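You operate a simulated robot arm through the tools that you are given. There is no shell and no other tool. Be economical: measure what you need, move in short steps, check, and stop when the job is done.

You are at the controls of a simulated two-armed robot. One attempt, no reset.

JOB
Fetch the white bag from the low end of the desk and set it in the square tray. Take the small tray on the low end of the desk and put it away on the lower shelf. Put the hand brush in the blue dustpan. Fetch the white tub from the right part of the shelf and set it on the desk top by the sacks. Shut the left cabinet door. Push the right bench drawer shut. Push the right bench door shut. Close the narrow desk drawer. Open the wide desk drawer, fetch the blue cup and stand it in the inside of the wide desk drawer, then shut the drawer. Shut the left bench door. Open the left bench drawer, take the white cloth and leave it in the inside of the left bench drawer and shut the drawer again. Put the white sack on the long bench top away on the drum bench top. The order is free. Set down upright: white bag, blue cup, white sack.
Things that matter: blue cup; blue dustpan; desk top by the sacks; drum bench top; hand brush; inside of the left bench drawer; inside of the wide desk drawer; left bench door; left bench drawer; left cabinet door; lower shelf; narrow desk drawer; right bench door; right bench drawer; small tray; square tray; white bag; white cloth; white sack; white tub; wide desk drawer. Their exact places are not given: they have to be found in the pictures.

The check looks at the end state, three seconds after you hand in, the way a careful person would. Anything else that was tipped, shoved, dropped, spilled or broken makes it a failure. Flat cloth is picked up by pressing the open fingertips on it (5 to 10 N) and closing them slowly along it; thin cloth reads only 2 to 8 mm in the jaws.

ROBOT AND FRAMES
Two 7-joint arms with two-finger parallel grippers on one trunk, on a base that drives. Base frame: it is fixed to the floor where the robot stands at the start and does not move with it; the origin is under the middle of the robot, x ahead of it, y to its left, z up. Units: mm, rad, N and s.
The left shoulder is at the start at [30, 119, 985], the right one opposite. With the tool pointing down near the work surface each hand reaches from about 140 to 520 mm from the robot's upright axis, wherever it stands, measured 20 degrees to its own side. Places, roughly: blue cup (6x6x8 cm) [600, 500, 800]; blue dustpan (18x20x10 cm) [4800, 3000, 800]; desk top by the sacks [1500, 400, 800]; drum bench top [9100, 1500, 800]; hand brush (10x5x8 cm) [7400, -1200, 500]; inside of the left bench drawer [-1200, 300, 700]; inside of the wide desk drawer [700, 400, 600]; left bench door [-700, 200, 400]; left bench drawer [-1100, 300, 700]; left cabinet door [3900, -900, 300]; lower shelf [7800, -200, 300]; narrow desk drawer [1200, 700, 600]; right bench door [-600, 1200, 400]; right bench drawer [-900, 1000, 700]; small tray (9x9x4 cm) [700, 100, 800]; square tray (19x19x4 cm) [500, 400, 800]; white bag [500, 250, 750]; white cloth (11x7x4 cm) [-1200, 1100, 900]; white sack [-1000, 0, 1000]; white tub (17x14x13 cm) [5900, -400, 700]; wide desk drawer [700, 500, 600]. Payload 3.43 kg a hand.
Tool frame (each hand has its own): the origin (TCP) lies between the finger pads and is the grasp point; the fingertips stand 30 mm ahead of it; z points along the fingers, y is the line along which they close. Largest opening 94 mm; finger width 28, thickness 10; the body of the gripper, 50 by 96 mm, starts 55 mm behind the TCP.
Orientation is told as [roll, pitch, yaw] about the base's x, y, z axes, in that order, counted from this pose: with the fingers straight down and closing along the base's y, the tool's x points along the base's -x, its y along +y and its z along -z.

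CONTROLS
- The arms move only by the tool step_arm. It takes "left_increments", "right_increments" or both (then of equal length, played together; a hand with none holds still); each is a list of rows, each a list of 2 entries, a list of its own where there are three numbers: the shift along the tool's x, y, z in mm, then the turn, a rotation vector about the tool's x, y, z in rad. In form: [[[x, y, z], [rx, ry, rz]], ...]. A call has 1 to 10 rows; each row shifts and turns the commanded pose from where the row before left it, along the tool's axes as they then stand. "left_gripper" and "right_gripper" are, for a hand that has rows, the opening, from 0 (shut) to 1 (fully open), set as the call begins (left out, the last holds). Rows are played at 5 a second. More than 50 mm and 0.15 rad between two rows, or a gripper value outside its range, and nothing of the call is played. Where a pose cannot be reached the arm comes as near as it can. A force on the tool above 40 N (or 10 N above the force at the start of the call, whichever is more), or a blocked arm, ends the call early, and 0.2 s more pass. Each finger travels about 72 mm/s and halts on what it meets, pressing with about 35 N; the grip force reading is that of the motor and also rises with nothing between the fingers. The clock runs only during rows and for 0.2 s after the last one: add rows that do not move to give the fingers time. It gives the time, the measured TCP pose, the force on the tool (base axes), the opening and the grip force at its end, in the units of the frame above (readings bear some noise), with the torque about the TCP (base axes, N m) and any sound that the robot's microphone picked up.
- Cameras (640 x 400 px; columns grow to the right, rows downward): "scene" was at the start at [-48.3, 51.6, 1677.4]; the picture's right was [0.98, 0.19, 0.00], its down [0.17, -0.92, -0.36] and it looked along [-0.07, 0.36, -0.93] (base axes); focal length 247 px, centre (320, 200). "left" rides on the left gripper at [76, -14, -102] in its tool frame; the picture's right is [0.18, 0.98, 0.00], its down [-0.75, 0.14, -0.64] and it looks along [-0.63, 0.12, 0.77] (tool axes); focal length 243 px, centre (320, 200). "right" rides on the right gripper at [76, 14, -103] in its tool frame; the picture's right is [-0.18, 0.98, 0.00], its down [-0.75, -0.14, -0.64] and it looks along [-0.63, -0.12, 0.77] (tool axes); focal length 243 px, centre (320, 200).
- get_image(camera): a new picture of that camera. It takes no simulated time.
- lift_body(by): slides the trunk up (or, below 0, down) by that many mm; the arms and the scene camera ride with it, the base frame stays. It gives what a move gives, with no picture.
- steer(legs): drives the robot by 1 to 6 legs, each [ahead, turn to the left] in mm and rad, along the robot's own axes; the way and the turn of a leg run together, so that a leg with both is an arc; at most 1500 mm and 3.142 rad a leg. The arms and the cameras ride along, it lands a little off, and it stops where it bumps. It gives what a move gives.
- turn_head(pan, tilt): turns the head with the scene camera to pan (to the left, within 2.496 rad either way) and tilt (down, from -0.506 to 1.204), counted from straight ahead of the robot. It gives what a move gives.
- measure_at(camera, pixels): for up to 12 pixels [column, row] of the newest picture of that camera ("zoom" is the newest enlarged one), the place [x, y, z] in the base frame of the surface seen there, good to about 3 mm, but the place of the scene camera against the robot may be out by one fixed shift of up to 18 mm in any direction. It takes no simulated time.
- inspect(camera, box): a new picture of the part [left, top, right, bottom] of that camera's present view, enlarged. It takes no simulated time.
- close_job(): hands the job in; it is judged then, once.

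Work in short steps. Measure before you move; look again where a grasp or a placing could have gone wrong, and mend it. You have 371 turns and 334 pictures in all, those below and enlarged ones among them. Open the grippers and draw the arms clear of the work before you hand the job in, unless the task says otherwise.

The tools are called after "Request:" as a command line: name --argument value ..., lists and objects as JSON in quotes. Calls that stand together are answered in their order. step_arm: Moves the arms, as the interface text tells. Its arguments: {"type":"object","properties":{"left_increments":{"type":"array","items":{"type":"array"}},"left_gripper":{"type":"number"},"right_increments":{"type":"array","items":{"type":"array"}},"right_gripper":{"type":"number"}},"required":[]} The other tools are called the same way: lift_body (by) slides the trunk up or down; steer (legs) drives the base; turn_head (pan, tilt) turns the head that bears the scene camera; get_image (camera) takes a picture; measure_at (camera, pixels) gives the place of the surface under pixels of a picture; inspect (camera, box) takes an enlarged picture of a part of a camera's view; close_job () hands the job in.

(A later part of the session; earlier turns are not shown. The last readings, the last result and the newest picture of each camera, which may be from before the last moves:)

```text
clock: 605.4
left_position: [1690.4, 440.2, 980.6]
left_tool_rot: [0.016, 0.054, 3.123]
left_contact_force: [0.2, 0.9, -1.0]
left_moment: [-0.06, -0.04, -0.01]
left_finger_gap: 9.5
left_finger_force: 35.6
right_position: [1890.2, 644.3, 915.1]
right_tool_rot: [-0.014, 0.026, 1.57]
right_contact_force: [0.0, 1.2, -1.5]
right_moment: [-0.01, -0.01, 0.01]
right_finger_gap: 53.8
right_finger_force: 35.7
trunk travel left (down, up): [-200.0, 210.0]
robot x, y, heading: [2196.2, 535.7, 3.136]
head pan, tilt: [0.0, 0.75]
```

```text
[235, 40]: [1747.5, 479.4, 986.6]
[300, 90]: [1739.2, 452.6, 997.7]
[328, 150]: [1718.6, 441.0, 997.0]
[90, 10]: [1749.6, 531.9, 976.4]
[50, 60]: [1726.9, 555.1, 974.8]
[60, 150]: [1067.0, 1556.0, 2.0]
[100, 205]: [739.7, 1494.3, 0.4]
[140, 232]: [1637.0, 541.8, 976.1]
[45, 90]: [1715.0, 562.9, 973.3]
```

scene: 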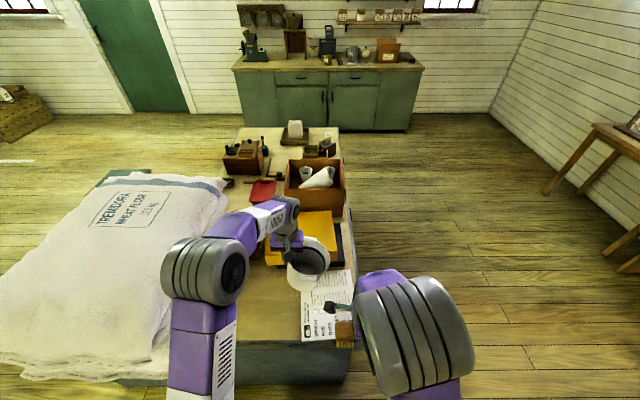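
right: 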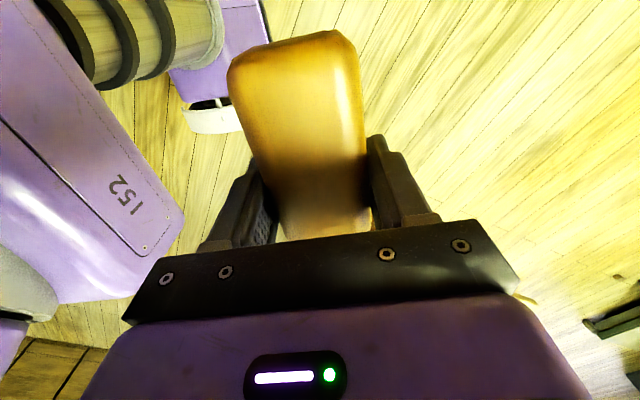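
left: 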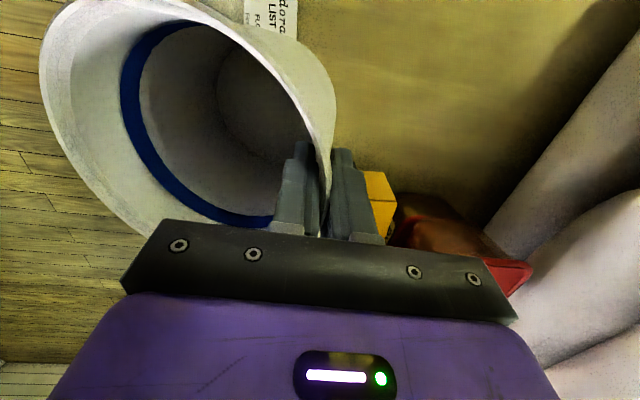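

Tub tilts 0.2 rad. Move over the spot, then counter-tilt the hand and lower.

Request:
step_arm --left_increments '[[[15, 34.4, 0], [0, 0, 0]], [[15, 34.4, 0], [0, 0, 0]], [[15, 34.4, 0], [0, 0, 0]], [[15, 34.4, 0], [0, 0, 0]], [[15, 34.4, 0], [0, 0, 0]], [[0, 0, 0], [0.1, 0, 0]], [[0, 0, 0], [0.1, 0, 0]], [[0, 0, 0], [0, 0, 0]]]'

Request:
get_image --camera "left"

Request:
measure_at --camera "left" --pixels '[[300, 90], [328, 150], [90, 10], [50, 60], [45, 90], [140, 232], [420, 60], [480, 150]]'

```text
clock: 607.2
left_position: [1760.5, 264.6, 988.0]
left_tool_rot: [-0.187, 0.054, 3.121]
left_contact_force: [0.1, 0.0, -1.2]
left_moment: [-0.07, 0.01, 0.01]
left_finger_gap: 9.4
left_finger_force: 34.7
right_position: [1889.6, 644.6, 915.1]
right_tool_rot: [-0.014, 0.025, 1.569]
right_contact_force: [0.1, 0.1, -0.8]
right_moment: [0.03, 0.01, -0.02]
right_finger_gap: 53.8
right_finger_force: 35.1
trunk travel left (down, up): [-200.0, 210.0]
robot x, y, heading: [2195.5, 533.9, 3.136]
head pan, tilt: [0.0, 0.75]
```

```text
138 pictures are left
```

left: 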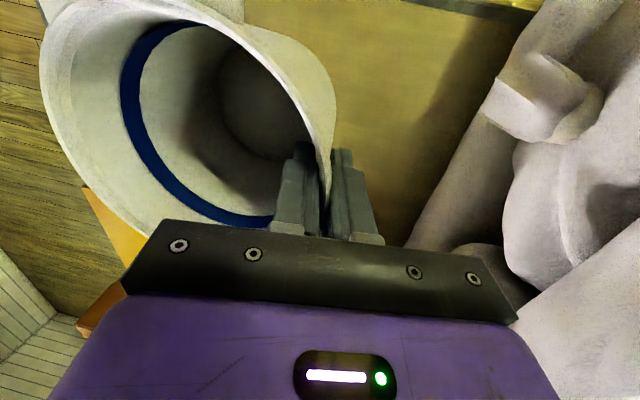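

```text
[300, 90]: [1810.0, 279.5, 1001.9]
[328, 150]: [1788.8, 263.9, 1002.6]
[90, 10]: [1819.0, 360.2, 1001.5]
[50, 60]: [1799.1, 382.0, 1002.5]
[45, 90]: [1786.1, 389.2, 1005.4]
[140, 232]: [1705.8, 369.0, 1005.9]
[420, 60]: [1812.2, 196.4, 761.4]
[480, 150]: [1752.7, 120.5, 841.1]
```

Tub is level now (rim 1002). Lower ~100 straight down, then creep.

Request:
step_arm --left_increments '[[[0, 4, 19.6], [0, 0, 0]], [[0, 4, 19.6], [0, 0, 0]], [[0, 4, 19.6], [0, 0, 0]], [[0, 4, 19.6], [0, 0, 0]], [[0, 4, 19.6], [0, 0, 0]], [[0, 2, 9.8], [0, 0, 0]]]'

Request:
step_arm --left_increments '[[[0, 0.5, 2.5], [0, 0, 0]], [[0, 0.4, 2], [0, 0, 0]], [[0, 0.4, 2], [0, 0, 0]]]'

```text
clock: 608.6
left_position: [1768.1, 262.5, 879.9]
left_tool_rot: [-0.185, 0.053, 3.122]
left_contact_force: [-0.1, 0.0, -1.6]
left_moment: [-0.08, 0.01, -0.01]
left_finger_gap: 9.1
left_finger_force: 34.9
right_position: [1890.6, 643.9, 915.8]
right_tool_rot: [-0.015, 0.025, 1.57]
right_contact_force: [-0.4, -0.6, -1.1]
right_moment: [0.04, 0.02, 0.02]
right_finger_gap: 53.6
right_finger_force: 35.4
trunk travel left (down, up): [-200.0, 210.0]
robot x, y, heading: [2196.8, 531.9, 3.129]
head pan, tilt: [0.0, 0.75]
```

```text
clock: 609.4
left_position: [1768.3, 262.8, 871.1]
left_tool_rot: [-0.185, 0.055, 3.123]
left_contact_force: [-0.2, 0.4, -1.3]
left_moment: [-0.04, 0.02, -0.02]
left_finger_gap: 9.3
left_finger_force: 35.7
right_position: [1889.9, 642.7, 916.5]
right_tool_rot: [-0.015, 0.025, 1.569]
right_contact_force: [0.7, -0.1, -0.9]
right_moment: [0.02, 0.02, -0.02]
right_finger_gap: 54.1
right_finger_force: 35.3
trunk travel left (down, up): [-200.0, 210.0]
robot x, y, heading: [2196.3, 536.0, 3.137]
head pan, tilt: [0.0, 0.75]
```

Request:
step_arm --left_increments '[[[0, 0.4, 2], [0, 0, 0]], [[0, 0.4, 1.5], [0, 0, 0]], [[0, 0.3, 1.5], [0, 0, 0]]]'

```text
clock: 610.2
left_position: [1768.6, 263.6, 867.9]
left_tool_rot: [-0.184, 0.055, 3.121]
left_contact_force: [0.4, 0.3, -0.3]
left_moment: [0.03, 0.04, 0.02]
left_finger_gap: 9.5
left_finger_force: 34.9
right_position: [1889.4, 643.5, 915.5]
right_tool_rot: [-0.013, 0.026, 1.569]
right_contact_force: [1.2, 0.5, -1.7]
right_moment: [0.02, 0.0, 0.02]
right_finger_gap: 53.8
right_finger_force: 35.4
trunk travel left (down, up): [-200.0, 210.0]
robot x, y, heading: [2192.8, 532.2, 3.134]
head pan, tilt: [0.0, 0.75]
```

Possibly just touching; creep a bit more.

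Request:
step_arm --left_increments '[[[0, 0.3, 1.5], [0, 0, 0]], [[0, 0.3, 1.5], [0, 0, 0]]]'

Request:
get_image --camera "left"

Request:
inspect --camera "scene" --box '[220, 200, 380, 360]'

```text
clock: 610.8
left_position: [1768.4, 261.9, 865.6]
left_tool_rot: [-0.186, 0.052, 3.122]
left_contact_force: [1.7, -2.3, 6.3]
left_moment: [0.12, 0.33, 0.1]
left_finger_gap: 9.3
left_finger_force: 35.1
right_position: [1889.8, 643.3, 917.1]
right_tool_rot: [-0.013, 0.026, 1.569]
right_contact_force: [-0.7, -0.9, -0.5]
right_moment: [0.02, 0.03, -0.01]
right_finger_gap: 53.9
right_finger_force: 35.5
trunk travel left (down, up): [-200.0, 210.0]
robot x, y, heading: [2193.3, 538.3, 3.135]
head pan, tilt: [0.0, 0.75]
```

```text
137 pictures are left
```

left: 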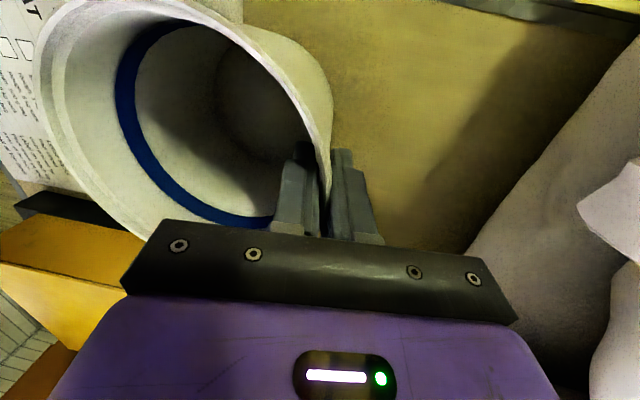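

```text
2.50 times, centred on (300, 280) of scene
```

zoom: 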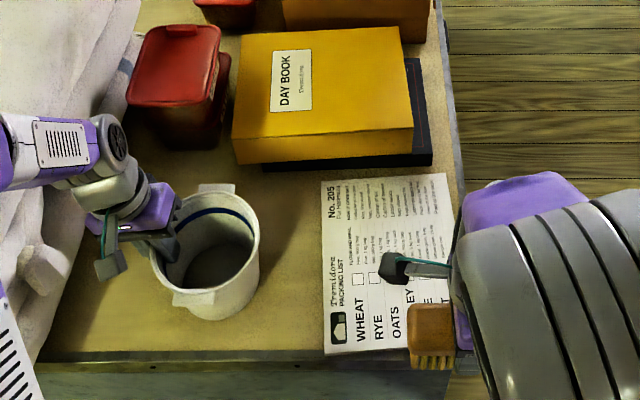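

Tub rests level on the desk. Open and withdraw along the tool axis.

Request:
step_arm --left_increments '[[[0, 0, 0], [0, 0, 0]], [[0, 0, 0], [0, 0, 0]], [[0, 0, -15], [0, 0, 0]], [[0, 0, -25], [0, 0, 0]], [[0, 0, -35], [0, 0, 0]], [[0, 0, -40], [0, 0, 0]]]' --left_gripper 0.4

Request:
get_image --camera "left"

Request:
inspect --camera "scene" --box '[140, 120, 380, 360]'

```text
clock: 612.2
left_position: [1762.5, 244.3, 976.9]
left_tool_rot: [-0.185, 0.056, 3.121]
left_contact_force: [0.2, -0.6, 0.2]
left_moment: [0.04, 0.0, 0.02]
left_finger_gap: 37.6
left_finger_force: 0.0
right_position: [1889.4, 644.2, 915.0]
right_tool_rot: [-0.014, 0.027, 1.569]
right_contact_force: [-0.3, 0.5, -2.1]
right_moment: [0.05, -0.01, 0.04]
right_finger_gap: 53.7
right_finger_force: 35.3
trunk travel left (down, up): [-200.0, 210.0]
robot x, y, heading: [2195.1, 532.8, 3.132]
head pan, tilt: [0.0, 0.75]
```

```text
135 pictures are left
```

left: 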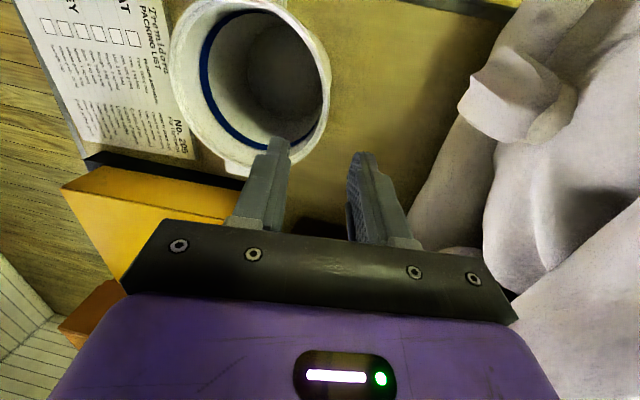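

```text
1.67 times, centred on (260, 240) of scene
```

zoom: 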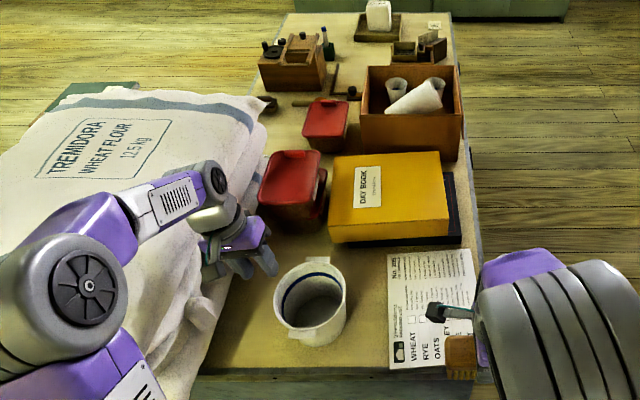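

Tub placed. Straighten the left hand, back off, and drive back through the gap to the cabinet.

Request:
step_arm --left_increments '[[[0, 0, -40], [0, 0, 0]], [[0, 0, -30], [-0.09, 0, 0]], [[0, 0, 0], [-0.095, 0, 0]], [[0, 0, 0], [0, 0, 0]]]' --left_gripper 0

Request:
steer --legs '[[-200, 0], [0, -2.86], [1014, 0], [0, -1.044], [981, 0], [0, -0.126]]'

Request:
steer --legs '[[922, 0], [0, -2.243]]'

Request:
turn_head --pan 0.0 --tilt 0.6

Request:
get_image --camera "scene"

```text
clock: 613.2
left_position: [1757.3, 230.1, 1045.1]
left_tool_rot: [0.002, 0.053, 3.123]
left_contact_force: [-1.3, -1.1, -0.3]
left_moment: [0.0, 0.01, 0.02]
left_finger_gap: 0.0
left_finger_force: 33.0
right_position: [1890.0, 643.8, 915.8]
right_tool_rot: [-0.013, 0.026, 1.57]
right_contact_force: [0.4, -1.1, -1.5]
right_moment: [0.05, -0.01, 0.0]
right_finger_gap: 53.8
right_finger_force: 34.6
trunk travel left (down, up): [-200.0, 210.0]
robot x, y, heading: [2193.1, 536.8, 3.132]
head pan, tilt: [0.0, 0.75]
```

```text
clock: 634.4
left_position: [4550.1, -153.2, 1044.7]
left_tool_rot: [0.0, 0.054, -0.971]
left_contact_force: [-1.1, 0.7, 0.0]
left_moment: [0.0, -0.01, -0.01]
left_finger_gap: 0.0
left_finger_force: 33.0
right_position: [4138.4, -283.7, 916.4]
right_tool_rot: [-0.014, 0.026, -2.524]
right_contact_force: [-0.1, 0.2, -1.0]
right_moment: [-0.02, -0.01, 0.02]
right_finger_gap: 53.6
right_finger_force: 35.2
trunk travel left (down, up): [-200.0, 210.0]
robot x, y, heading: [4047.1, 25.6, -0.959]
head pan, tilt: [0.0, 0.75]
```

```text
clock: 644.5
left_position: [4133.9, -1011.3, 1046.3]
left_tool_rot: [-0.003, 0.055, 3.093]
left_contact_force: [0.0, 1.1, -0.1]
left_moment: [-0.01, 0.02, -0.01]
left_finger_gap: 0.0
left_finger_force: 33.1
right_position: [4279.2, -603.4, 915.1]
right_tool_rot: [-0.013, 0.025, 1.539]
right_contact_force: [0.3, 0.4, -0.5]
right_moment: [0.04, 0.01, 0.01]
right_finger_gap: 53.9
right_finger_force: 35.4
trunk travel left (down, up): [-200.0, 210.0]
robot x, y, heading: [4578.2, -719.3, 3.105]
head pan, tilt: [0.0, 0.75]
```

```text
clock: 645.2
left_position: [4134.8, -1012.2, 1045.3]
left_tool_rot: [-0.001, 0.053, 3.094]
left_contact_force: [-0.4, 0.0, 0.2]
left_moment: [-0.01, 0.02, 0.01]
left_finger_gap: 0.1
left_finger_force: 33.0
right_position: [4278.0, -602.8, 914.8]
right_tool_rot: [-0.014, 0.024, 1.54]
right_contact_force: [0.1, -0.8, -1.9]
right_moment: [0.03, -0.02, 0.0]
right_finger_gap: 54.0
right_finger_force: 35.4
trunk travel left (down, up): [-200.0, 210.0]
robot x, y, heading: [4577.4, -719.0, 3.105]
head pan, tilt: [0.0, 0.6]
```

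```text
133 pictures are left
```

scene: 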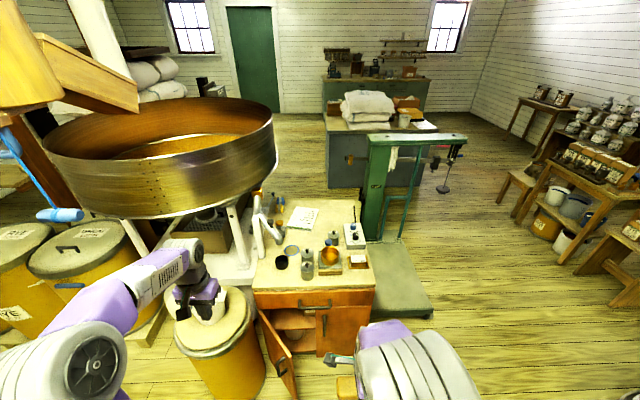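

Measure door, cabinet front, drum and cup.

Request:
measure_at --camera "scene" --pixels '[[258, 312], [288, 352], [295, 395], [270, 340], [275, 322], [300, 335], [345, 330], [373, 300], [235, 345], [210, 325], [185, 355], [160, 215]]'

Request:
inspect --camera "scene" --box '[160, 240, 400, 400]'

```text
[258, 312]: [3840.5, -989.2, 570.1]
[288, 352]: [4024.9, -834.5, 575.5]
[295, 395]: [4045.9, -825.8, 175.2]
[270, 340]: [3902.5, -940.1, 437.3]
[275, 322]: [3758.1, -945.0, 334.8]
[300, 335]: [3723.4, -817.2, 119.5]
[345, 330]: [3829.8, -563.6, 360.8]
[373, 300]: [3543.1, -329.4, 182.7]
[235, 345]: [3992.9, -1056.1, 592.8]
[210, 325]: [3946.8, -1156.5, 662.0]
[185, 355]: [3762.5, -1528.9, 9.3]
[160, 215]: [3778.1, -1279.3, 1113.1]
```

```text
2.50 times, centred on (280, 320) of scene
```

zoom: 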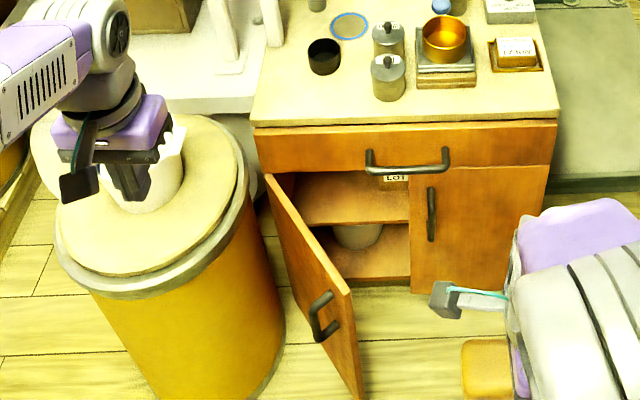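

Door hinge (3840,−989), tip (4035,−830). I'll push with a horizontal fist at y≈−890, z≈530. Back off, move the hand right and pitch it.

Request:
steer --legs '[[-180, 0]]'

Request:
step_arm --left_increments '[[[0, -40, 0], [0, 0, 0]], [[0, -40, 0], [0, 0, 0]], [[0, -40, 0], [0, -0.143, 0]], [[0, 0, 0], [0, -0.143, 0]], [[0, 0, 0], [0, -0.143, 0]], [[0, 0, 0], [0, -0.143, 0]], [[0, 0, 0], [0, -0.143, 0]], [[0, 0, 0], [0, -0.143, 0]], [[0, 0, 0], [0, -0.143, 0]], [[0, 0, 0], [0, -0.143, 0]]]'

Request:
lift_body --by -200

Request:
step_arm --left_increments '[[[0, 0, 0], [0, -0.143, 0]], [[0, 0, 0], [0, -0.143, 0]], [[40, 0, 5], [0, 0, 0]], [[40, 0, 5], [0, 0, 0]], [[40, 0, 5], [0, 0, 0]], [[40, 0, 5], [0, 0, 0]], [[40, 0, 5], [0, 0, 0]], [[40, 0, 5], [0, 0, 0]], [[40, 0, 5], [0, 0, 0]], [[30, 0, 5], [0, 0, 0]]]'

Request:
get_image --camera "scene"

Request:
get_image --camera "left"

```text
clock: 646.8
left_position: [4315.4, -1020.0, 1046.4]
left_tool_rot: [0.0, 0.054, 3.095]
left_contact_force: [0.7, 0.8, -0.2]
left_moment: [0.0, 0.0, 0.0]
left_finger_gap: 0.0
left_finger_force: 33.4
right_position: [4460.4, -609.4, 915.1]
right_tool_rot: [-0.012, 0.026, 1.541]
right_contact_force: [-0.3, -0.7, -1.4]
right_moment: [0.01, -0.02, 0.0]
right_finger_gap: 53.8
right_finger_force: 34.9
trunk travel left (down, up): [-200.0, 210.0]
robot x, y, heading: [4762.6, -725.0, 3.105]
head pan, tilt: [0.0, 0.6]
```

```text
clock: 649.0
left_position: [4303.6, -898.8, 1050.3]
left_tool_rot: [-0.003, -1.089, 3.096]
left_contact_force: [-0.2, 0.2, 0.6]
left_moment: [0.03, -0.04, 0.05]
left_finger_gap: 0.0
left_finger_force: 33.5
left hand out of reach, approached as far as the arm can: row 10
right_position: [4458.8, -610.9, 915.5]
right_tool_rot: [-0.015, 0.023, 1.542]
right_contact_force: [0.4, -0.2, -1.3]
right_moment: [0.02, 0.0, 0.0]
right_finger_gap: 53.7
right_finger_force: 34.9
trunk travel left (down, up): [-200.0, 210.0]
robot x, y, heading: [4762.3, -729.6, 3.105]
head pan, tilt: [0.0, 0.6]
```

```text
clock: 651.1
left_position: [4304.1, -900.5, 849.5]
left_tool_rot: [0.0, -1.089, 3.094]
left_contact_force: [-0.5, 0.7, 0.9]
left_moment: [-0.02, 0.02, -0.01]
left_finger_gap: 0.1
left_finger_force: 33.4
right_position: [4458.7, -610.2, 715.1]
right_tool_rot: [-0.013, 0.026, 1.541]
right_contact_force: [-0.1, 0.1, -1.4]
right_moment: [0.05, 0.01, -0.02]
right_finger_gap: 53.6
right_finger_force: 34.9
trunk travel left (down, up): [0.0, 410.0]
robot x, y, heading: [4762.2, -724.2, 3.103]
head pan, tilt: [0.0, 0.6]
```

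```text
clock: 653.3
left_position: [4281.5, -890.3, 828.8]
left_tool_rot: [0.047, -1.294, 2.994]
left_contact_force: [0.6, 1.1, -0.1]
left_moment: [0.03, -0.04, -0.02]
left_finger_gap: 0.2
left_finger_force: 32.7
left hand out of reach, approached as far as the arm can: row 1, 2, 3, 4, 5, 6, 7, 8, 9, 10
right_position: [4459.1, -610.2, 715.2]
right_tool_rot: [-0.012, 0.026, 1.541]
right_contact_force: [-0.3, -0.4, -0.7]
right_moment: [0.03, 0.02, 0.03]
right_finger_gap: 54.0
right_finger_force: 35.1
trunk travel left (down, up): [0.0, 410.0]
robot x, y, heading: [4764.0, -728.2, 3.109]
head pan, tilt: [0.0, 0.6]
```

```text
131 pictures are left
```

scene: 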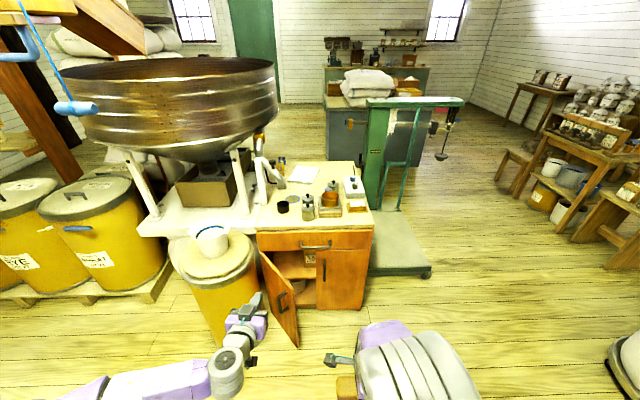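

```text
130 pictures are left
```

left: 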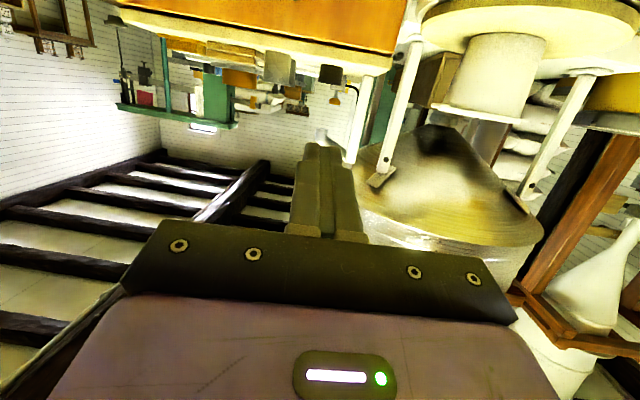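

The arm is stuck at a joint limit. Relax the pitch toward "down" so it can descend to the commanded point.

Request:
step_arm --left_increments '[[[0, 0, 0], [0, 0.14, 0]], [[0, 0, 0], [0, 0.14, 0]], [[0, 0, 0], [0, 0.14, 0]], [[0, 0, 0], [0, 0.14, 0]], [[0, 0, 0], [0, 0, 0]], [[0, 0, 0], [0, 0, 0]]]'

```text
clock: 654.7
left_position: [4282.7, -889.9, 829.5]
left_tool_rot: [0.014, -0.767, 3.069]
left_contact_force: [-0.3, -0.2, 0.7]
left_moment: [0.0, -0.03, 0.0]
left_finger_gap: 0.0
left_finger_force: 32.9
right_position: [4457.2, -609.9, 715.6]
right_tool_rot: [-0.013, 0.024, 1.541]
right_contact_force: [-0.8, 0.0, -1.4]
right_moment: [0.03, 0.02, -0.03]
right_finger_gap: 54.1
right_finger_force: 34.9
trunk travel left (down, up): [0.0, 410.0]
robot x, y, heading: [4761.7, -730.5, 3.11]
head pan, tilt: [0.0, 0.6]
```

Now lower 290 mm in this orientation.

Request:
step_arm --left_increments '[[[25.2, 0, 26.1], [0, 0, 0]], [[25.2, 0, 26.1], [0, 0, 0]], [[25.2, 0, 26.1], [0, 0, 0]], [[25.2, 0, 26.1], [0, 0, 0]], [[25.2, 0, 26.1], [0, 0, 0]], [[25.2, 0, 26.1], [0, 0, 0]], [[25.2, 0, 26.1], [0, 0, 0]], [[25.2, 0, 26.1], [0, 0, 0]]]'

Request:
step_arm --left_increments '[[[0, 0, 0], [0, -0.13, 0]], [[0, 0, 0], [0, -0.13, 0]], [[0, 0, 0], [0, -0.13, 0]], [[0, 0, 0], [0, -0.13, 0]], [[0, 0, 0], [0, -0.13, 0]]]'

Request:
get_image --camera "left"

Request:
get_image --camera "scene"

```text
clock: 656.5
left_position: [4282.4, -891.9, 551.9]
left_tool_rot: [0.014, -0.765, 3.069]
left_contact_force: [0.0, 0.1, -1.2]
left_moment: [0.0, 0.02, 0.03]
left_finger_gap: 0.2
left_finger_force: 33.3
left hand out of reach, approached as far as the arm can: row 8
right_position: [4459.3, -610.0, 715.9]
right_tool_rot: [-0.012, 0.026, 1.54]
right_contact_force: [-0.5, 0.2, -1.9]
right_moment: [0.03, -0.02, 0.02]
right_finger_gap: 53.6
right_finger_force: 35.2
trunk travel left (down, up): [0.0, 410.0]
robot x, y, heading: [4765.8, -727.4, 3.106]
head pan, tilt: [0.0, 0.6]
```

```text
clock: 657.7
left_position: [4283.4, -894.1, 550.7]
left_tool_rot: [0.013, -0.767, 3.068]
left_contact_force: [-0.3, -0.3, 1.0]
left_moment: [0.0, -0.02, 0.04]
left_finger_gap: 0.1
left_finger_force: 33.1
left hand out of reach, approached as far as the arm can: row 1, 2, 3, 4, 5
right_position: [4459.8, -610.0, 714.9]
right_tool_rot: [-0.012, 0.026, 1.54]
right_contact_force: [0.6, -0.2, -1.0]
right_moment: [0.03, 0.02, 0.01]
right_finger_gap: 53.7
right_finger_force: 34.7
trunk travel left (down, up): [0.0, 410.0]
robot x, y, heading: [4759.7, -723.9, 3.107]
head pan, tilt: [0.0, 0.6]
```

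```text
129 pictures are left
```

left: 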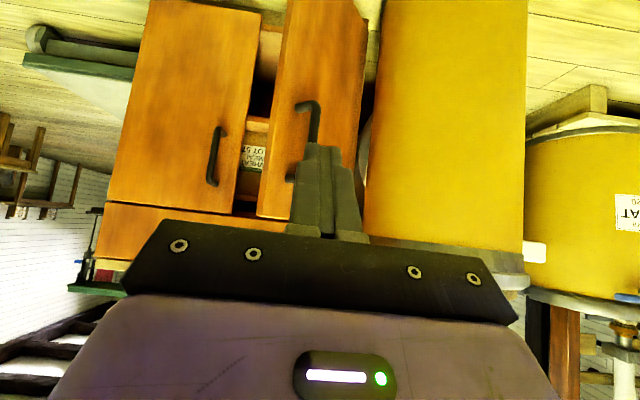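

```text
128 pictures are left
```

scene: 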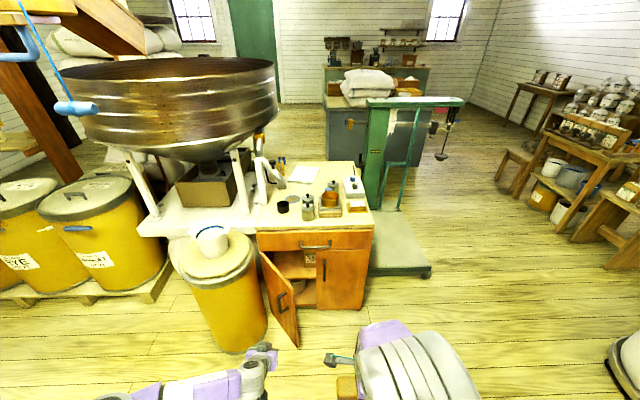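

The hand points 45° forward-down at z 551, which is fine for pushing. Measure the handle and door in the left view.

Request:
measure_at --camera "left" --pixels '[[313, 120], [290, 178], [262, 200], [340, 60], [358, 100], [350, 140], [375, 200], [300, 60], [380, 100]]'

```text
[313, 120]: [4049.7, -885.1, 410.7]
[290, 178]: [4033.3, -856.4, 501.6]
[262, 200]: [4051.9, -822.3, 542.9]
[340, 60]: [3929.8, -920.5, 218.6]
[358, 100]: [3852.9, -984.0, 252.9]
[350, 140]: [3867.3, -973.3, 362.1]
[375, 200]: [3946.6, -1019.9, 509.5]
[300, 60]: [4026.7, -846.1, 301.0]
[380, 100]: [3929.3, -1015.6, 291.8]
```

Raise 8 mm, shift 30 mm right, and drive ahead to push the door.

Request:
step_arm --left_increments '[[[-5.6, -15, -5.8], [0, 0, 0]], [[0, -15, 0], [0, 0, 0]]]'

Request:
steer --legs '[[0, 0.035], [290, 0]]'

Request:
get_image --camera "scene"

Request:
get_image --camera "left"

```text
clock: 658.3
left_position: [4284.8, -863.7, 559.3]
left_tool_rot: [0.016, -0.768, 3.068]
left_contact_force: [-0.4, 0.4, -0.3]
left_moment: [0.0, 0.0, -0.03]
left_finger_gap: 0.0
left_finger_force: 33.3
right_position: [4458.1, -609.8, 715.9]
right_tool_rot: [-0.011, 0.025, 1.541]
right_contact_force: [0.4, -0.9, -1.4]
right_moment: [0.01, -0.01, 0.0]
right_finger_gap: 53.9
right_finger_force: 34.7
trunk travel left (down, up): [0.0, 410.0]
robot x, y, heading: [4757.9, -729.5, 3.11]
head pan, tilt: [0.0, 0.6]
```

```text
clock: 660.7
left_position: [4007.1, -875.7, 560.3]
left_tool_rot: [0.015, -0.766, 3.1]
left_contact_force: [-0.8, -0.2, -0.1]
left_moment: [-0.01, 0.0, 0.02]
left_finger_gap: 0.0
left_finger_force: 32.8
right_position: [4173.2, -619.0, 715.7]
right_tool_rot: [-0.014, 0.027, 1.57]
right_contact_force: [-1.1, 0.2, -0.9]
right_moment: [0.0, -0.01, -0.05]
right_finger_gap: 53.9
right_finger_force: 35.0
trunk travel left (down, up): [0.0, 410.0]
robot x, y, heading: [4478.7, -729.6, 3.136]
head pan, tilt: [0.0, 0.6]
```

```text
127 pictures are left
```

scene: 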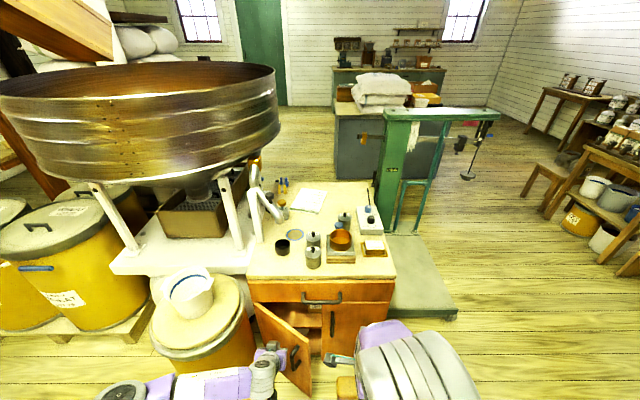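

```text
126 pictures are left
```

left: 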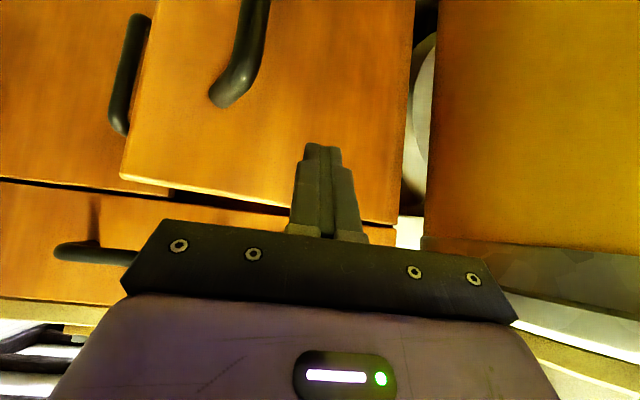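

Check the left elbow/forearm against the drum.

Request:
measure_at --camera "scene" --pixels '[[120, 393], [160, 385], [215, 380], [262, 360], [200, 345], [240, 345], [190, 300], [205, 280]]'

```text
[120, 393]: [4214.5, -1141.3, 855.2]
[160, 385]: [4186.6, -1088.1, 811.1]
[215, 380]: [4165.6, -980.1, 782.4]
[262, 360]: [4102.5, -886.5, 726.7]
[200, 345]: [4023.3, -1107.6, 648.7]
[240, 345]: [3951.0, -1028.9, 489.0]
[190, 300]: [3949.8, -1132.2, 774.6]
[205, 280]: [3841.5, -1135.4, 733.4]
```

Forearm could reach the tub on the drum. Back off 60, raise the trunk 150 and make the hand steeper (pitch −0.4) so the forearm rides higher.

Request:
steer --legs '[[-70, 0]]'

Request:
lift_body --by 160

Request:
step_arm --left_increments '[[[0, 0, 0], [0, 0.125, 0]], [[0, 0, 0], [0, 0.125, 0]], [[0, 0, 0], [0, 0.125, 0]], [[14.6, 0, 34.5], [0, 0, 0]], [[14.6, 0, 34.5], [0, 0, 0]], [[14.6, 0, 34.5], [0, 0, 0]], [[14.6, 0, 34.5], [0, 0, 0]]]'

Request:
get_image --camera "scene"

```text
clock: 661.7
left_position: [4078.3, -876.6, 559.7]
left_tool_rot: [0.015, -0.766, 3.097]
left_contact_force: [-0.1, 0.4, 1.3]
left_moment: [-0.01, 0.02, 0.06]
left_finger_gap: 0.0
left_finger_force: 32.9
right_position: [4244.6, -619.3, 716.8]
right_tool_rot: [-0.011, 0.026, 1.57]
right_contact_force: [0.4, 0.0, -1.7]
right_moment: [0.04, 0.0, 0.0]
right_finger_gap: 53.7
right_finger_force: 35.4
trunk travel left (down, up): [0.0, 410.0]
robot x, y, heading: [4550.2, -725.5, 3.136]
head pan, tilt: [0.0, 0.6]
```

```text
clock: 663.5
left_position: [4076.7, -876.2, 719.1]
left_tool_rot: [0.015, -0.766, 3.099]
left_contact_force: [0.3, 0.2, -0.9]
left_moment: [-0.02, 0.02, 0.01]
left_finger_gap: 0.0
left_finger_force: 32.5
right_position: [4243.8, -619.1, 875.7]
right_tool_rot: [-0.015, 0.025, 1.57]
right_contact_force: [-0.6, 0.0, -0.9]
right_moment: [0.03, -0.01, 0.02]
right_finger_gap: 53.8
right_finger_force: 34.8
trunk travel left (down, up): [-160.0, 250.0]
robot x, y, heading: [4547.0, -726.4, 3.134]
head pan, tilt: [0.0, 0.6]
```

```text
clock: 665.1
left_position: [4077.6, -879.4, 569.7]
left_tool_rot: [0.01, -0.392, 3.104]
left_contact_force: [0.8, 0.6, 0.3]
left_moment: [-0.01, 0.05, 0.04]
left_finger_gap: 0.0
left_finger_force: 33.4
right_position: [4243.6, -618.9, 875.2]
right_tool_rot: [-0.013, 0.023, 1.571]
right_contact_force: [0.8, 0.1, -0.7]
right_moment: [0.01, 0.01, 0.01]
right_finger_gap: 53.5
right_finger_force: 35.3
trunk travel left (down, up): [-160.0, 250.0]
robot x, y, heading: [4547.6, -729.3, 3.134]
head pan, tilt: [0.0, 0.6]
```

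```text
125 pictures are left
```

scene: 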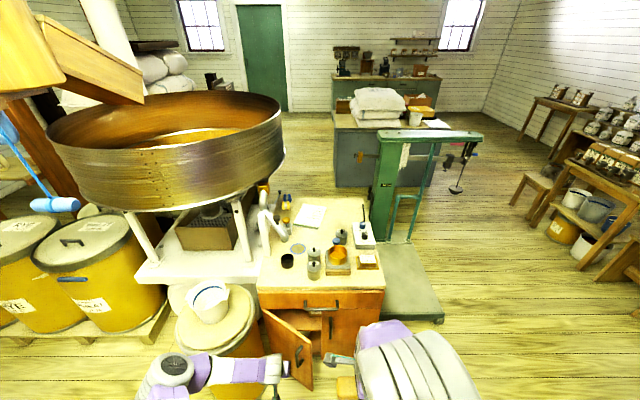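

Measure elbow/forearm heights again.

Request:
measure_at --camera "scene" --pixels '[[175, 368], [195, 365], [235, 368], [270, 365], [205, 300], [210, 288]]'

```text
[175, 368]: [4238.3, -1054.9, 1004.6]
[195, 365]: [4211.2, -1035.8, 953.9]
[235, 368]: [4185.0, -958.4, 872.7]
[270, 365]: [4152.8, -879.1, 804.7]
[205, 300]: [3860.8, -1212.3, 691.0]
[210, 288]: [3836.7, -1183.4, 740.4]
```

Measure the drawer handle's extent.

Request:
measure_at --camera "scene" --pixels '[[305, 306], [320, 308], [338, 304], [290, 300], [304, 302], [300, 300]]'

```text
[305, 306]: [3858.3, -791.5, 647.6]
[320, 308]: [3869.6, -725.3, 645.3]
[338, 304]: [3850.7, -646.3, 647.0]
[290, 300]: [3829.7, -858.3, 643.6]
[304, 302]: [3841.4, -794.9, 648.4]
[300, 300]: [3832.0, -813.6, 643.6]
```

Drawer handle starts at y≈−795, clear of the hand. Push: drive 195, then finish with the arm.

Request:
steer --legs '[[195, 0]]'

Request:
get_image --camera "scene"

Request:
step_arm --left_increments '[[[-4.6, 0, 2], [0, 0, 0]], [[-4.6, 0, 2], [0, 0, 0]], [[-4.6, 0, 2], [0, 0, 0]], [[-4.6, 0, 2], [0, 0, 0]], [[-4.6, 0, 2], [0, 0, 0]], [[-4.6, 0, 2], [0, 0, 0]], [[-4.6, 0, 2], [0, 0, 0]]]'

Request:
get_image --camera "scene"

```text
clock: 666.7
left_position: [3879.6, -876.2, 569.8]
left_tool_rot: [0.01, -0.388, 3.101]
left_contact_force: [0.4, -1.5, 0.4]
left_moment: [-0.01, -0.04, -0.01]
left_finger_gap: 0.0
left_finger_force: 33.0
right_position: [4046.2, -617.3, 875.3]
right_tool_rot: [-0.014, 0.027, 1.566]
right_contact_force: [-0.2, 0.1, -1.3]
right_moment: [0.01, -0.04, 0.0]
right_finger_gap: 53.8
right_finger_force: 34.7
trunk travel left (down, up): [-160.0, 250.0]
robot x, y, heading: [4348.0, -725.4, 3.132]
head pan, tilt: [0.0, 0.6]
```

```text
124 pictures are left
```

scene: 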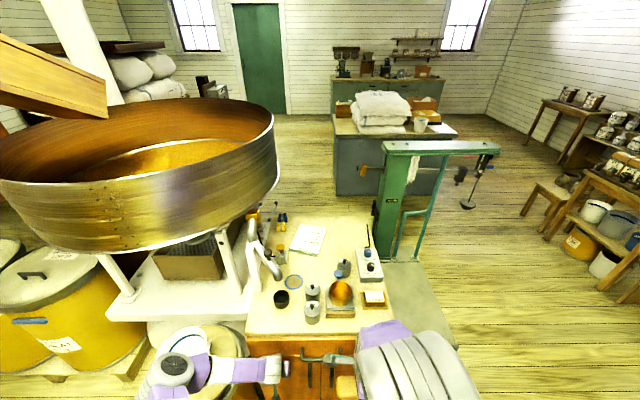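

```text
clock: 668.0
left_position: [3862.0, -875.4, 565.2]
left_tool_rot: [0.007, -0.374, 3.104]
left_contact_force: [11.0, 0.0, 5.2]
left_moment: [0.05, -0.26, 0.0]
left_finger_gap: 0.0
left_finger_force: 32.9
right_position: [4046.9, -616.9, 874.7]
right_tool_rot: [-0.012, 0.027, 1.57]
right_contact_force: [0.1, 0.4, -1.0]
right_moment: [0.01, 0.02, -0.01]
right_finger_gap: 53.7
right_finger_force: 34.4
trunk travel left (down, up): [-160.0, 250.0]
robot x, y, heading: [4351.5, -729.7, 3.132]
head pan, tilt: [0.0, 0.6]
stopped in row 6 (left hand): the force on the tool passed its limit at 45 N (the readings are from after the stop); the commanded pose is now the measured one
```

```text
123 pictures are left
```

scene: 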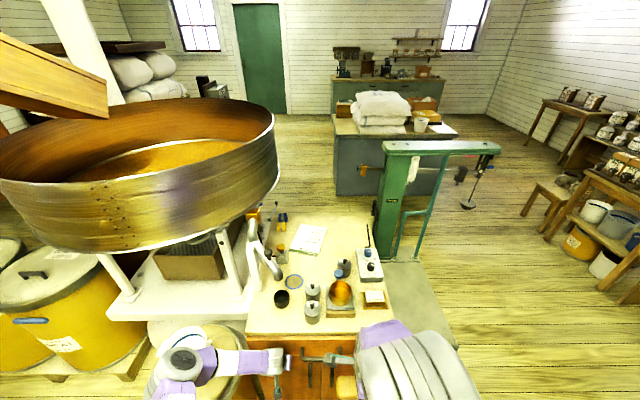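

Force limit reached; back off and verify the door is flush.

Request:
steer --legs '[[-300, 0]]'

Request:
turn_head --pan 0.15 --tilt 0.75

Request:
inspect --camera "scene" --box '[180, 160, 420, 360]'

Request:
measure_at --camera "zoom" --pixels '[[300, 250], [380, 250], [340, 230], [440, 250], [300, 300], [360, 300], [430, 300], [340, 160]]'

```text
clock: 670.1
left_position: [4159.8, -879.3, 567.9]
left_tool_rot: [0.01, -0.377, 3.109]
left_contact_force: [1.2, 0.8, 0.4]
left_moment: [-0.05, 0.01, 0.02]
left_finger_gap: 0.0
left_finger_force: 32.7
right_position: [4346.3, -620.2, 876.0]
right_tool_rot: [-0.012, 0.027, 1.574]
right_contact_force: [0.2, 0.6, -0.3]
right_moment: [0.04, 0.0, 0.02]
right_finger_gap: 53.8
right_finger_force: 35.8
trunk travel left (down, up): [-160.0, 250.0]
robot x, y, heading: [4650.7, -726.9, 3.142]
head pan, tilt: [0.0, 0.6]
```

```text
clock: 670.8
left_position: [4158.8, -879.1, 566.5]
left_tool_rot: [0.008, -0.376, 3.111]
left_contact_force: [-0.2, -0.1, -0.1]
left_moment: [0.01, 0.02, 0.01]
left_finger_gap: 0.1
left_finger_force: 33.0
right_position: [4345.6, -619.6, 874.7]
right_tool_rot: [-0.014, 0.024, 1.575]
right_contact_force: [0.1, -1.1, -1.8]
right_moment: [-0.01, -0.05, 0.02]
right_finger_gap: 53.9
right_finger_force: 35.6
trunk travel left (down, up): [-160.0, 250.0]
robot x, y, heading: [4649.2, -727.1, 3.133]
head pan, tilt: [0.15, 0.75]
```

```text
2.00 times, centred on (300, 260) of scene
```

zoom: 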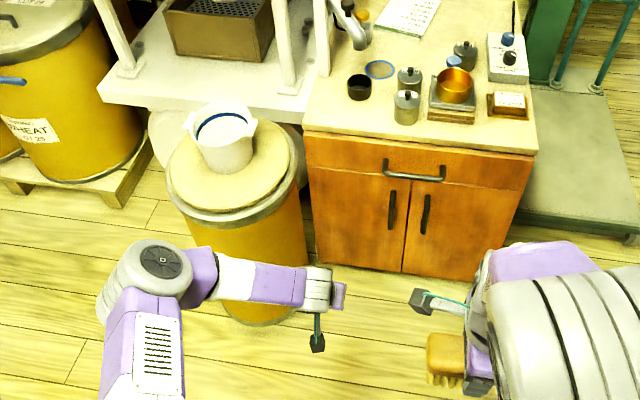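

```text
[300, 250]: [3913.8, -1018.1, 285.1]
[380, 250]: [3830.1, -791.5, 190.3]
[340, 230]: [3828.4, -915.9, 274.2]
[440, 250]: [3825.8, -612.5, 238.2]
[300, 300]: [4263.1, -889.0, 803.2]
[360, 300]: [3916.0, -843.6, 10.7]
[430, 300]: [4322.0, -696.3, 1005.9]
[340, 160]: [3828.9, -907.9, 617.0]
```

Door is flush. Raise the left hand and trunk, then drive toward the dustpan via the west route.

Request:
lift_body --by 200

Request:
step_arm --left_increments '[[[-14.7, 0, -37], [0, 0, 0]], [[-14.7, 0, -37], [0, 0, 0]], [[-14.7, 0, -37], [0, 0, 0]], [[-14.7, 0, -37], [0, 0, 0]], [[-14.7, 0, -37], [0, 0, 0]], [[0, 0, 0], [0, 0.13, 0]], [[0, 0, 0], [0, 0.13, 0]], [[0, 0, 0], [0, 0.12, 0]]]'

Request:
steer --legs '[[0, -0.966], [1025, 0], [0, 0.202], [981, 0], [0, 0.546]]'

Request:
turn_head --pan 0.0 --tilt 0.4

Request:
get_image --camera "scene"

```text
clock: 672.9
left_position: [4158.5, -879.4, 766.3]
left_tool_rot: [0.01, -0.377, 3.109]
left_contact_force: [-0.1, 0.1, -0.2]
left_moment: [0.02, 0.0, 0.02]
left_finger_gap: 0.0
left_finger_force: 32.8
right_position: [4345.3, -620.3, 1075.3]
right_tool_rot: [-0.016, 0.025, 1.574]
right_contact_force: [-0.2, 0.5, -1.0]
right_moment: [0.0, -0.01, 0.03]
right_finger_gap: 53.7
right_finger_force: 34.8
trunk travel left (down, up): [-360.0, 50.0]
robot x, y, heading: [4649.2, -729.1, 3.145]
head pan, tilt: [0.15, 0.75]
```

```text
clock: 674.7
left_position: [4157.8, -876.2, 965.9]
left_tool_rot: [0.008, 0.005, 3.112]
left_contact_force: [-0.2, -0.2, 1.1]
left_moment: [-0.02, 0.01, -0.01]
left_finger_gap: 0.2
left_finger_force: 33.0
right_position: [4344.7, -619.8, 1074.7]
right_tool_rot: [-0.013, 0.027, 1.574]
right_contact_force: [-1.2, 0.2, -1.3]
right_moment: [-0.01, -0.04, 0.0]
right_finger_gap: 53.7
right_finger_force: 35.6
trunk travel left (down, up): [-360.0, 50.0]
robot x, y, heading: [4647.9, -724.1, 3.136]
head pan, tilt: [0.15, 0.75]
```

```text
clock: 689.4
left_position: [2841.5, 719.4, 965.3]
left_tool_rot: [0.009, 0.003, 2.919]
left_contact_force: [-0.5, -0.3, 0.6]
left_moment: [0.01, 0.03, -0.01]
left_finger_gap: 0.2
left_finger_force: 33.0
right_position: [3073.1, 935.8, 1075.6]
right_tool_rot: [-0.014, 0.024, 1.38]
right_contact_force: [0.3, 0.5, -1.0]
right_moment: [0.03, 0.03, -0.01]
right_finger_gap: 53.8
right_finger_force: 34.7
trunk travel left (down, up): [-360.0, 50.0]
robot x, y, heading: [3352.0, 773.4, 2.95]
head pan, tilt: [0.15, 0.75]
```

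```text
clock: 690.2
left_position: [2841.3, 718.1, 965.5]
left_tool_rot: [0.009, 0.004, 2.919]
left_contact_force: [0.1, -0.8, 0.2]
left_moment: [0.01, 0.02, 0.01]
left_finger_gap: 0.1
left_finger_force: 33.5
right_position: [3073.1, 935.7, 1075.6]
right_tool_rot: [-0.014, 0.026, 1.382]
right_contact_force: [0.2, 0.1, -1.8]
right_moment: [0.04, -0.03, 0.0]
right_finger_gap: 54.1
right_finger_force: 35.6
trunk travel left (down, up): [-360.0, 50.0]
robot x, y, heading: [3353.0, 771.2, 2.95]
head pan, tilt: [0.0, 0.4]
```

```text
121 pictures are left
```

scene: 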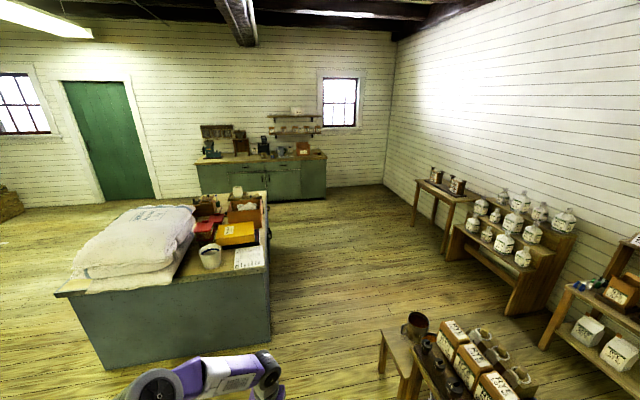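

Continue: to (1700,1190), north to y 2235, then east.

Request:
steer --legs '[[0, -0.057], [852, 0], [852, 0], [0, -1.322], [1060, 0], [0, -1.571]]'

Request:
steer --legs '[[1300, 0], [1250, 0]]'

Request:
turn_head --pan 0.6 --tilt 0.5

Request:
get_image --camera "scene"

```text
clock: 711.5
left_position: [2226.1, 2375.7, 964.9]
left_tool_rot: [0.008, 0.005, -0.085]
left_contact_force: [-0.2, 0.0, 0.1]
left_moment: [-0.01, 0.0, 0.0]
left_finger_gap: 0.3
left_finger_force: 33.6
right_position: [2027.0, 2129.4, 1077.0]
right_tool_rot: [-0.016, 0.027, -1.622]
right_contact_force: [0.6, -0.4, -0.5]
right_moment: [-0.03, -0.01, 0.01]
right_finger_gap: 53.4
right_finger_force: 35.1
trunk travel left (down, up): [-360.0, 50.0]
robot x, y, heading: [1728.7, 2257.2, -0.055]
head pan, tilt: [0.0, 0.4]
```

```text
clock: 723.9
left_position: [4765.2, 2230.6, 964.9]
left_tool_rot: [0.008, 0.005, -0.08]
left_contact_force: [-0.1, 0.7, -0.2]
left_moment: [0.01, -0.01, -0.01]
left_finger_gap: 0.0
left_finger_force: 33.2
right_position: [4564.5, 1985.7, 1075.3]
right_tool_rot: [-0.013, 0.025, -1.621]
right_contact_force: [0.2, -0.7, -0.6]
right_moment: [-0.02, 0.0, 0.0]
right_finger_gap: 53.9
right_finger_force: 35.1
trunk travel left (down, up): [-360.0, 50.0]
robot x, y, heading: [4265.5, 2106.9, -0.05]
head pan, tilt: [0.0, 0.4]
```

```text
clock: 724.9
left_position: [4763.8, 2231.8, 965.1]
left_tool_rot: [0.008, 0.004, -0.081]
left_contact_force: [-0.5, -0.2, 0.8]
left_moment: [-0.01, 0.0, 0.04]
left_finger_gap: 0.0
left_finger_force: 33.3
right_position: [4565.1, 1984.9, 1075.8]
right_tool_rot: [-0.015, 0.027, -1.62]
right_contact_force: [0.6, -0.7, -0.6]
right_moment: [-0.02, -0.02, -0.01]
right_finger_gap: 53.9
right_finger_force: 34.9
trunk travel left (down, up): [-360.0, 50.0]
robot x, y, heading: [4266.0, 2110.2, -0.052]
head pan, tilt: [0.6, 0.499]
```

```text
120 pictures are left
```

scene: 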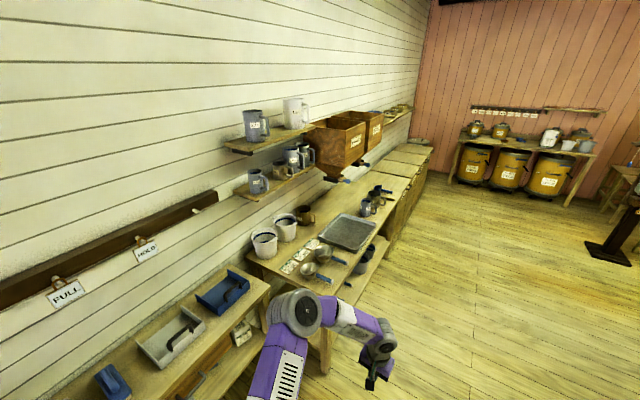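

Blue dustpan at about (223,290). Enlarge and measure.

Request:
inspect --camera "scene" --box '[90, 250, 290, 400]'

Request:
measure_at --camera "scene" --pixels '[[198, 292], [230, 270], [248, 280], [215, 315], [222, 295], [232, 300], [262, 280], [230, 315], [110, 378], [170, 330]]'

```text
2.67 times, centred on (190, 325) of scene
```

zoom: 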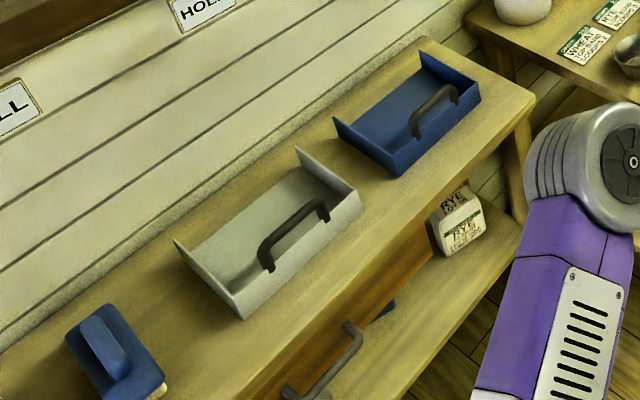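

```text
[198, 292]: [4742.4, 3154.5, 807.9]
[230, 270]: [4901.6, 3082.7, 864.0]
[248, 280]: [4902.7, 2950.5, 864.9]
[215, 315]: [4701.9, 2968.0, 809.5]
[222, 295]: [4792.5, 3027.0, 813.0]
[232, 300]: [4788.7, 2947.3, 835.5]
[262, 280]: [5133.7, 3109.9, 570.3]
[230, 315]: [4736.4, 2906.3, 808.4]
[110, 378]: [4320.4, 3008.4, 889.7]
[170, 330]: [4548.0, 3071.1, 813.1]
```

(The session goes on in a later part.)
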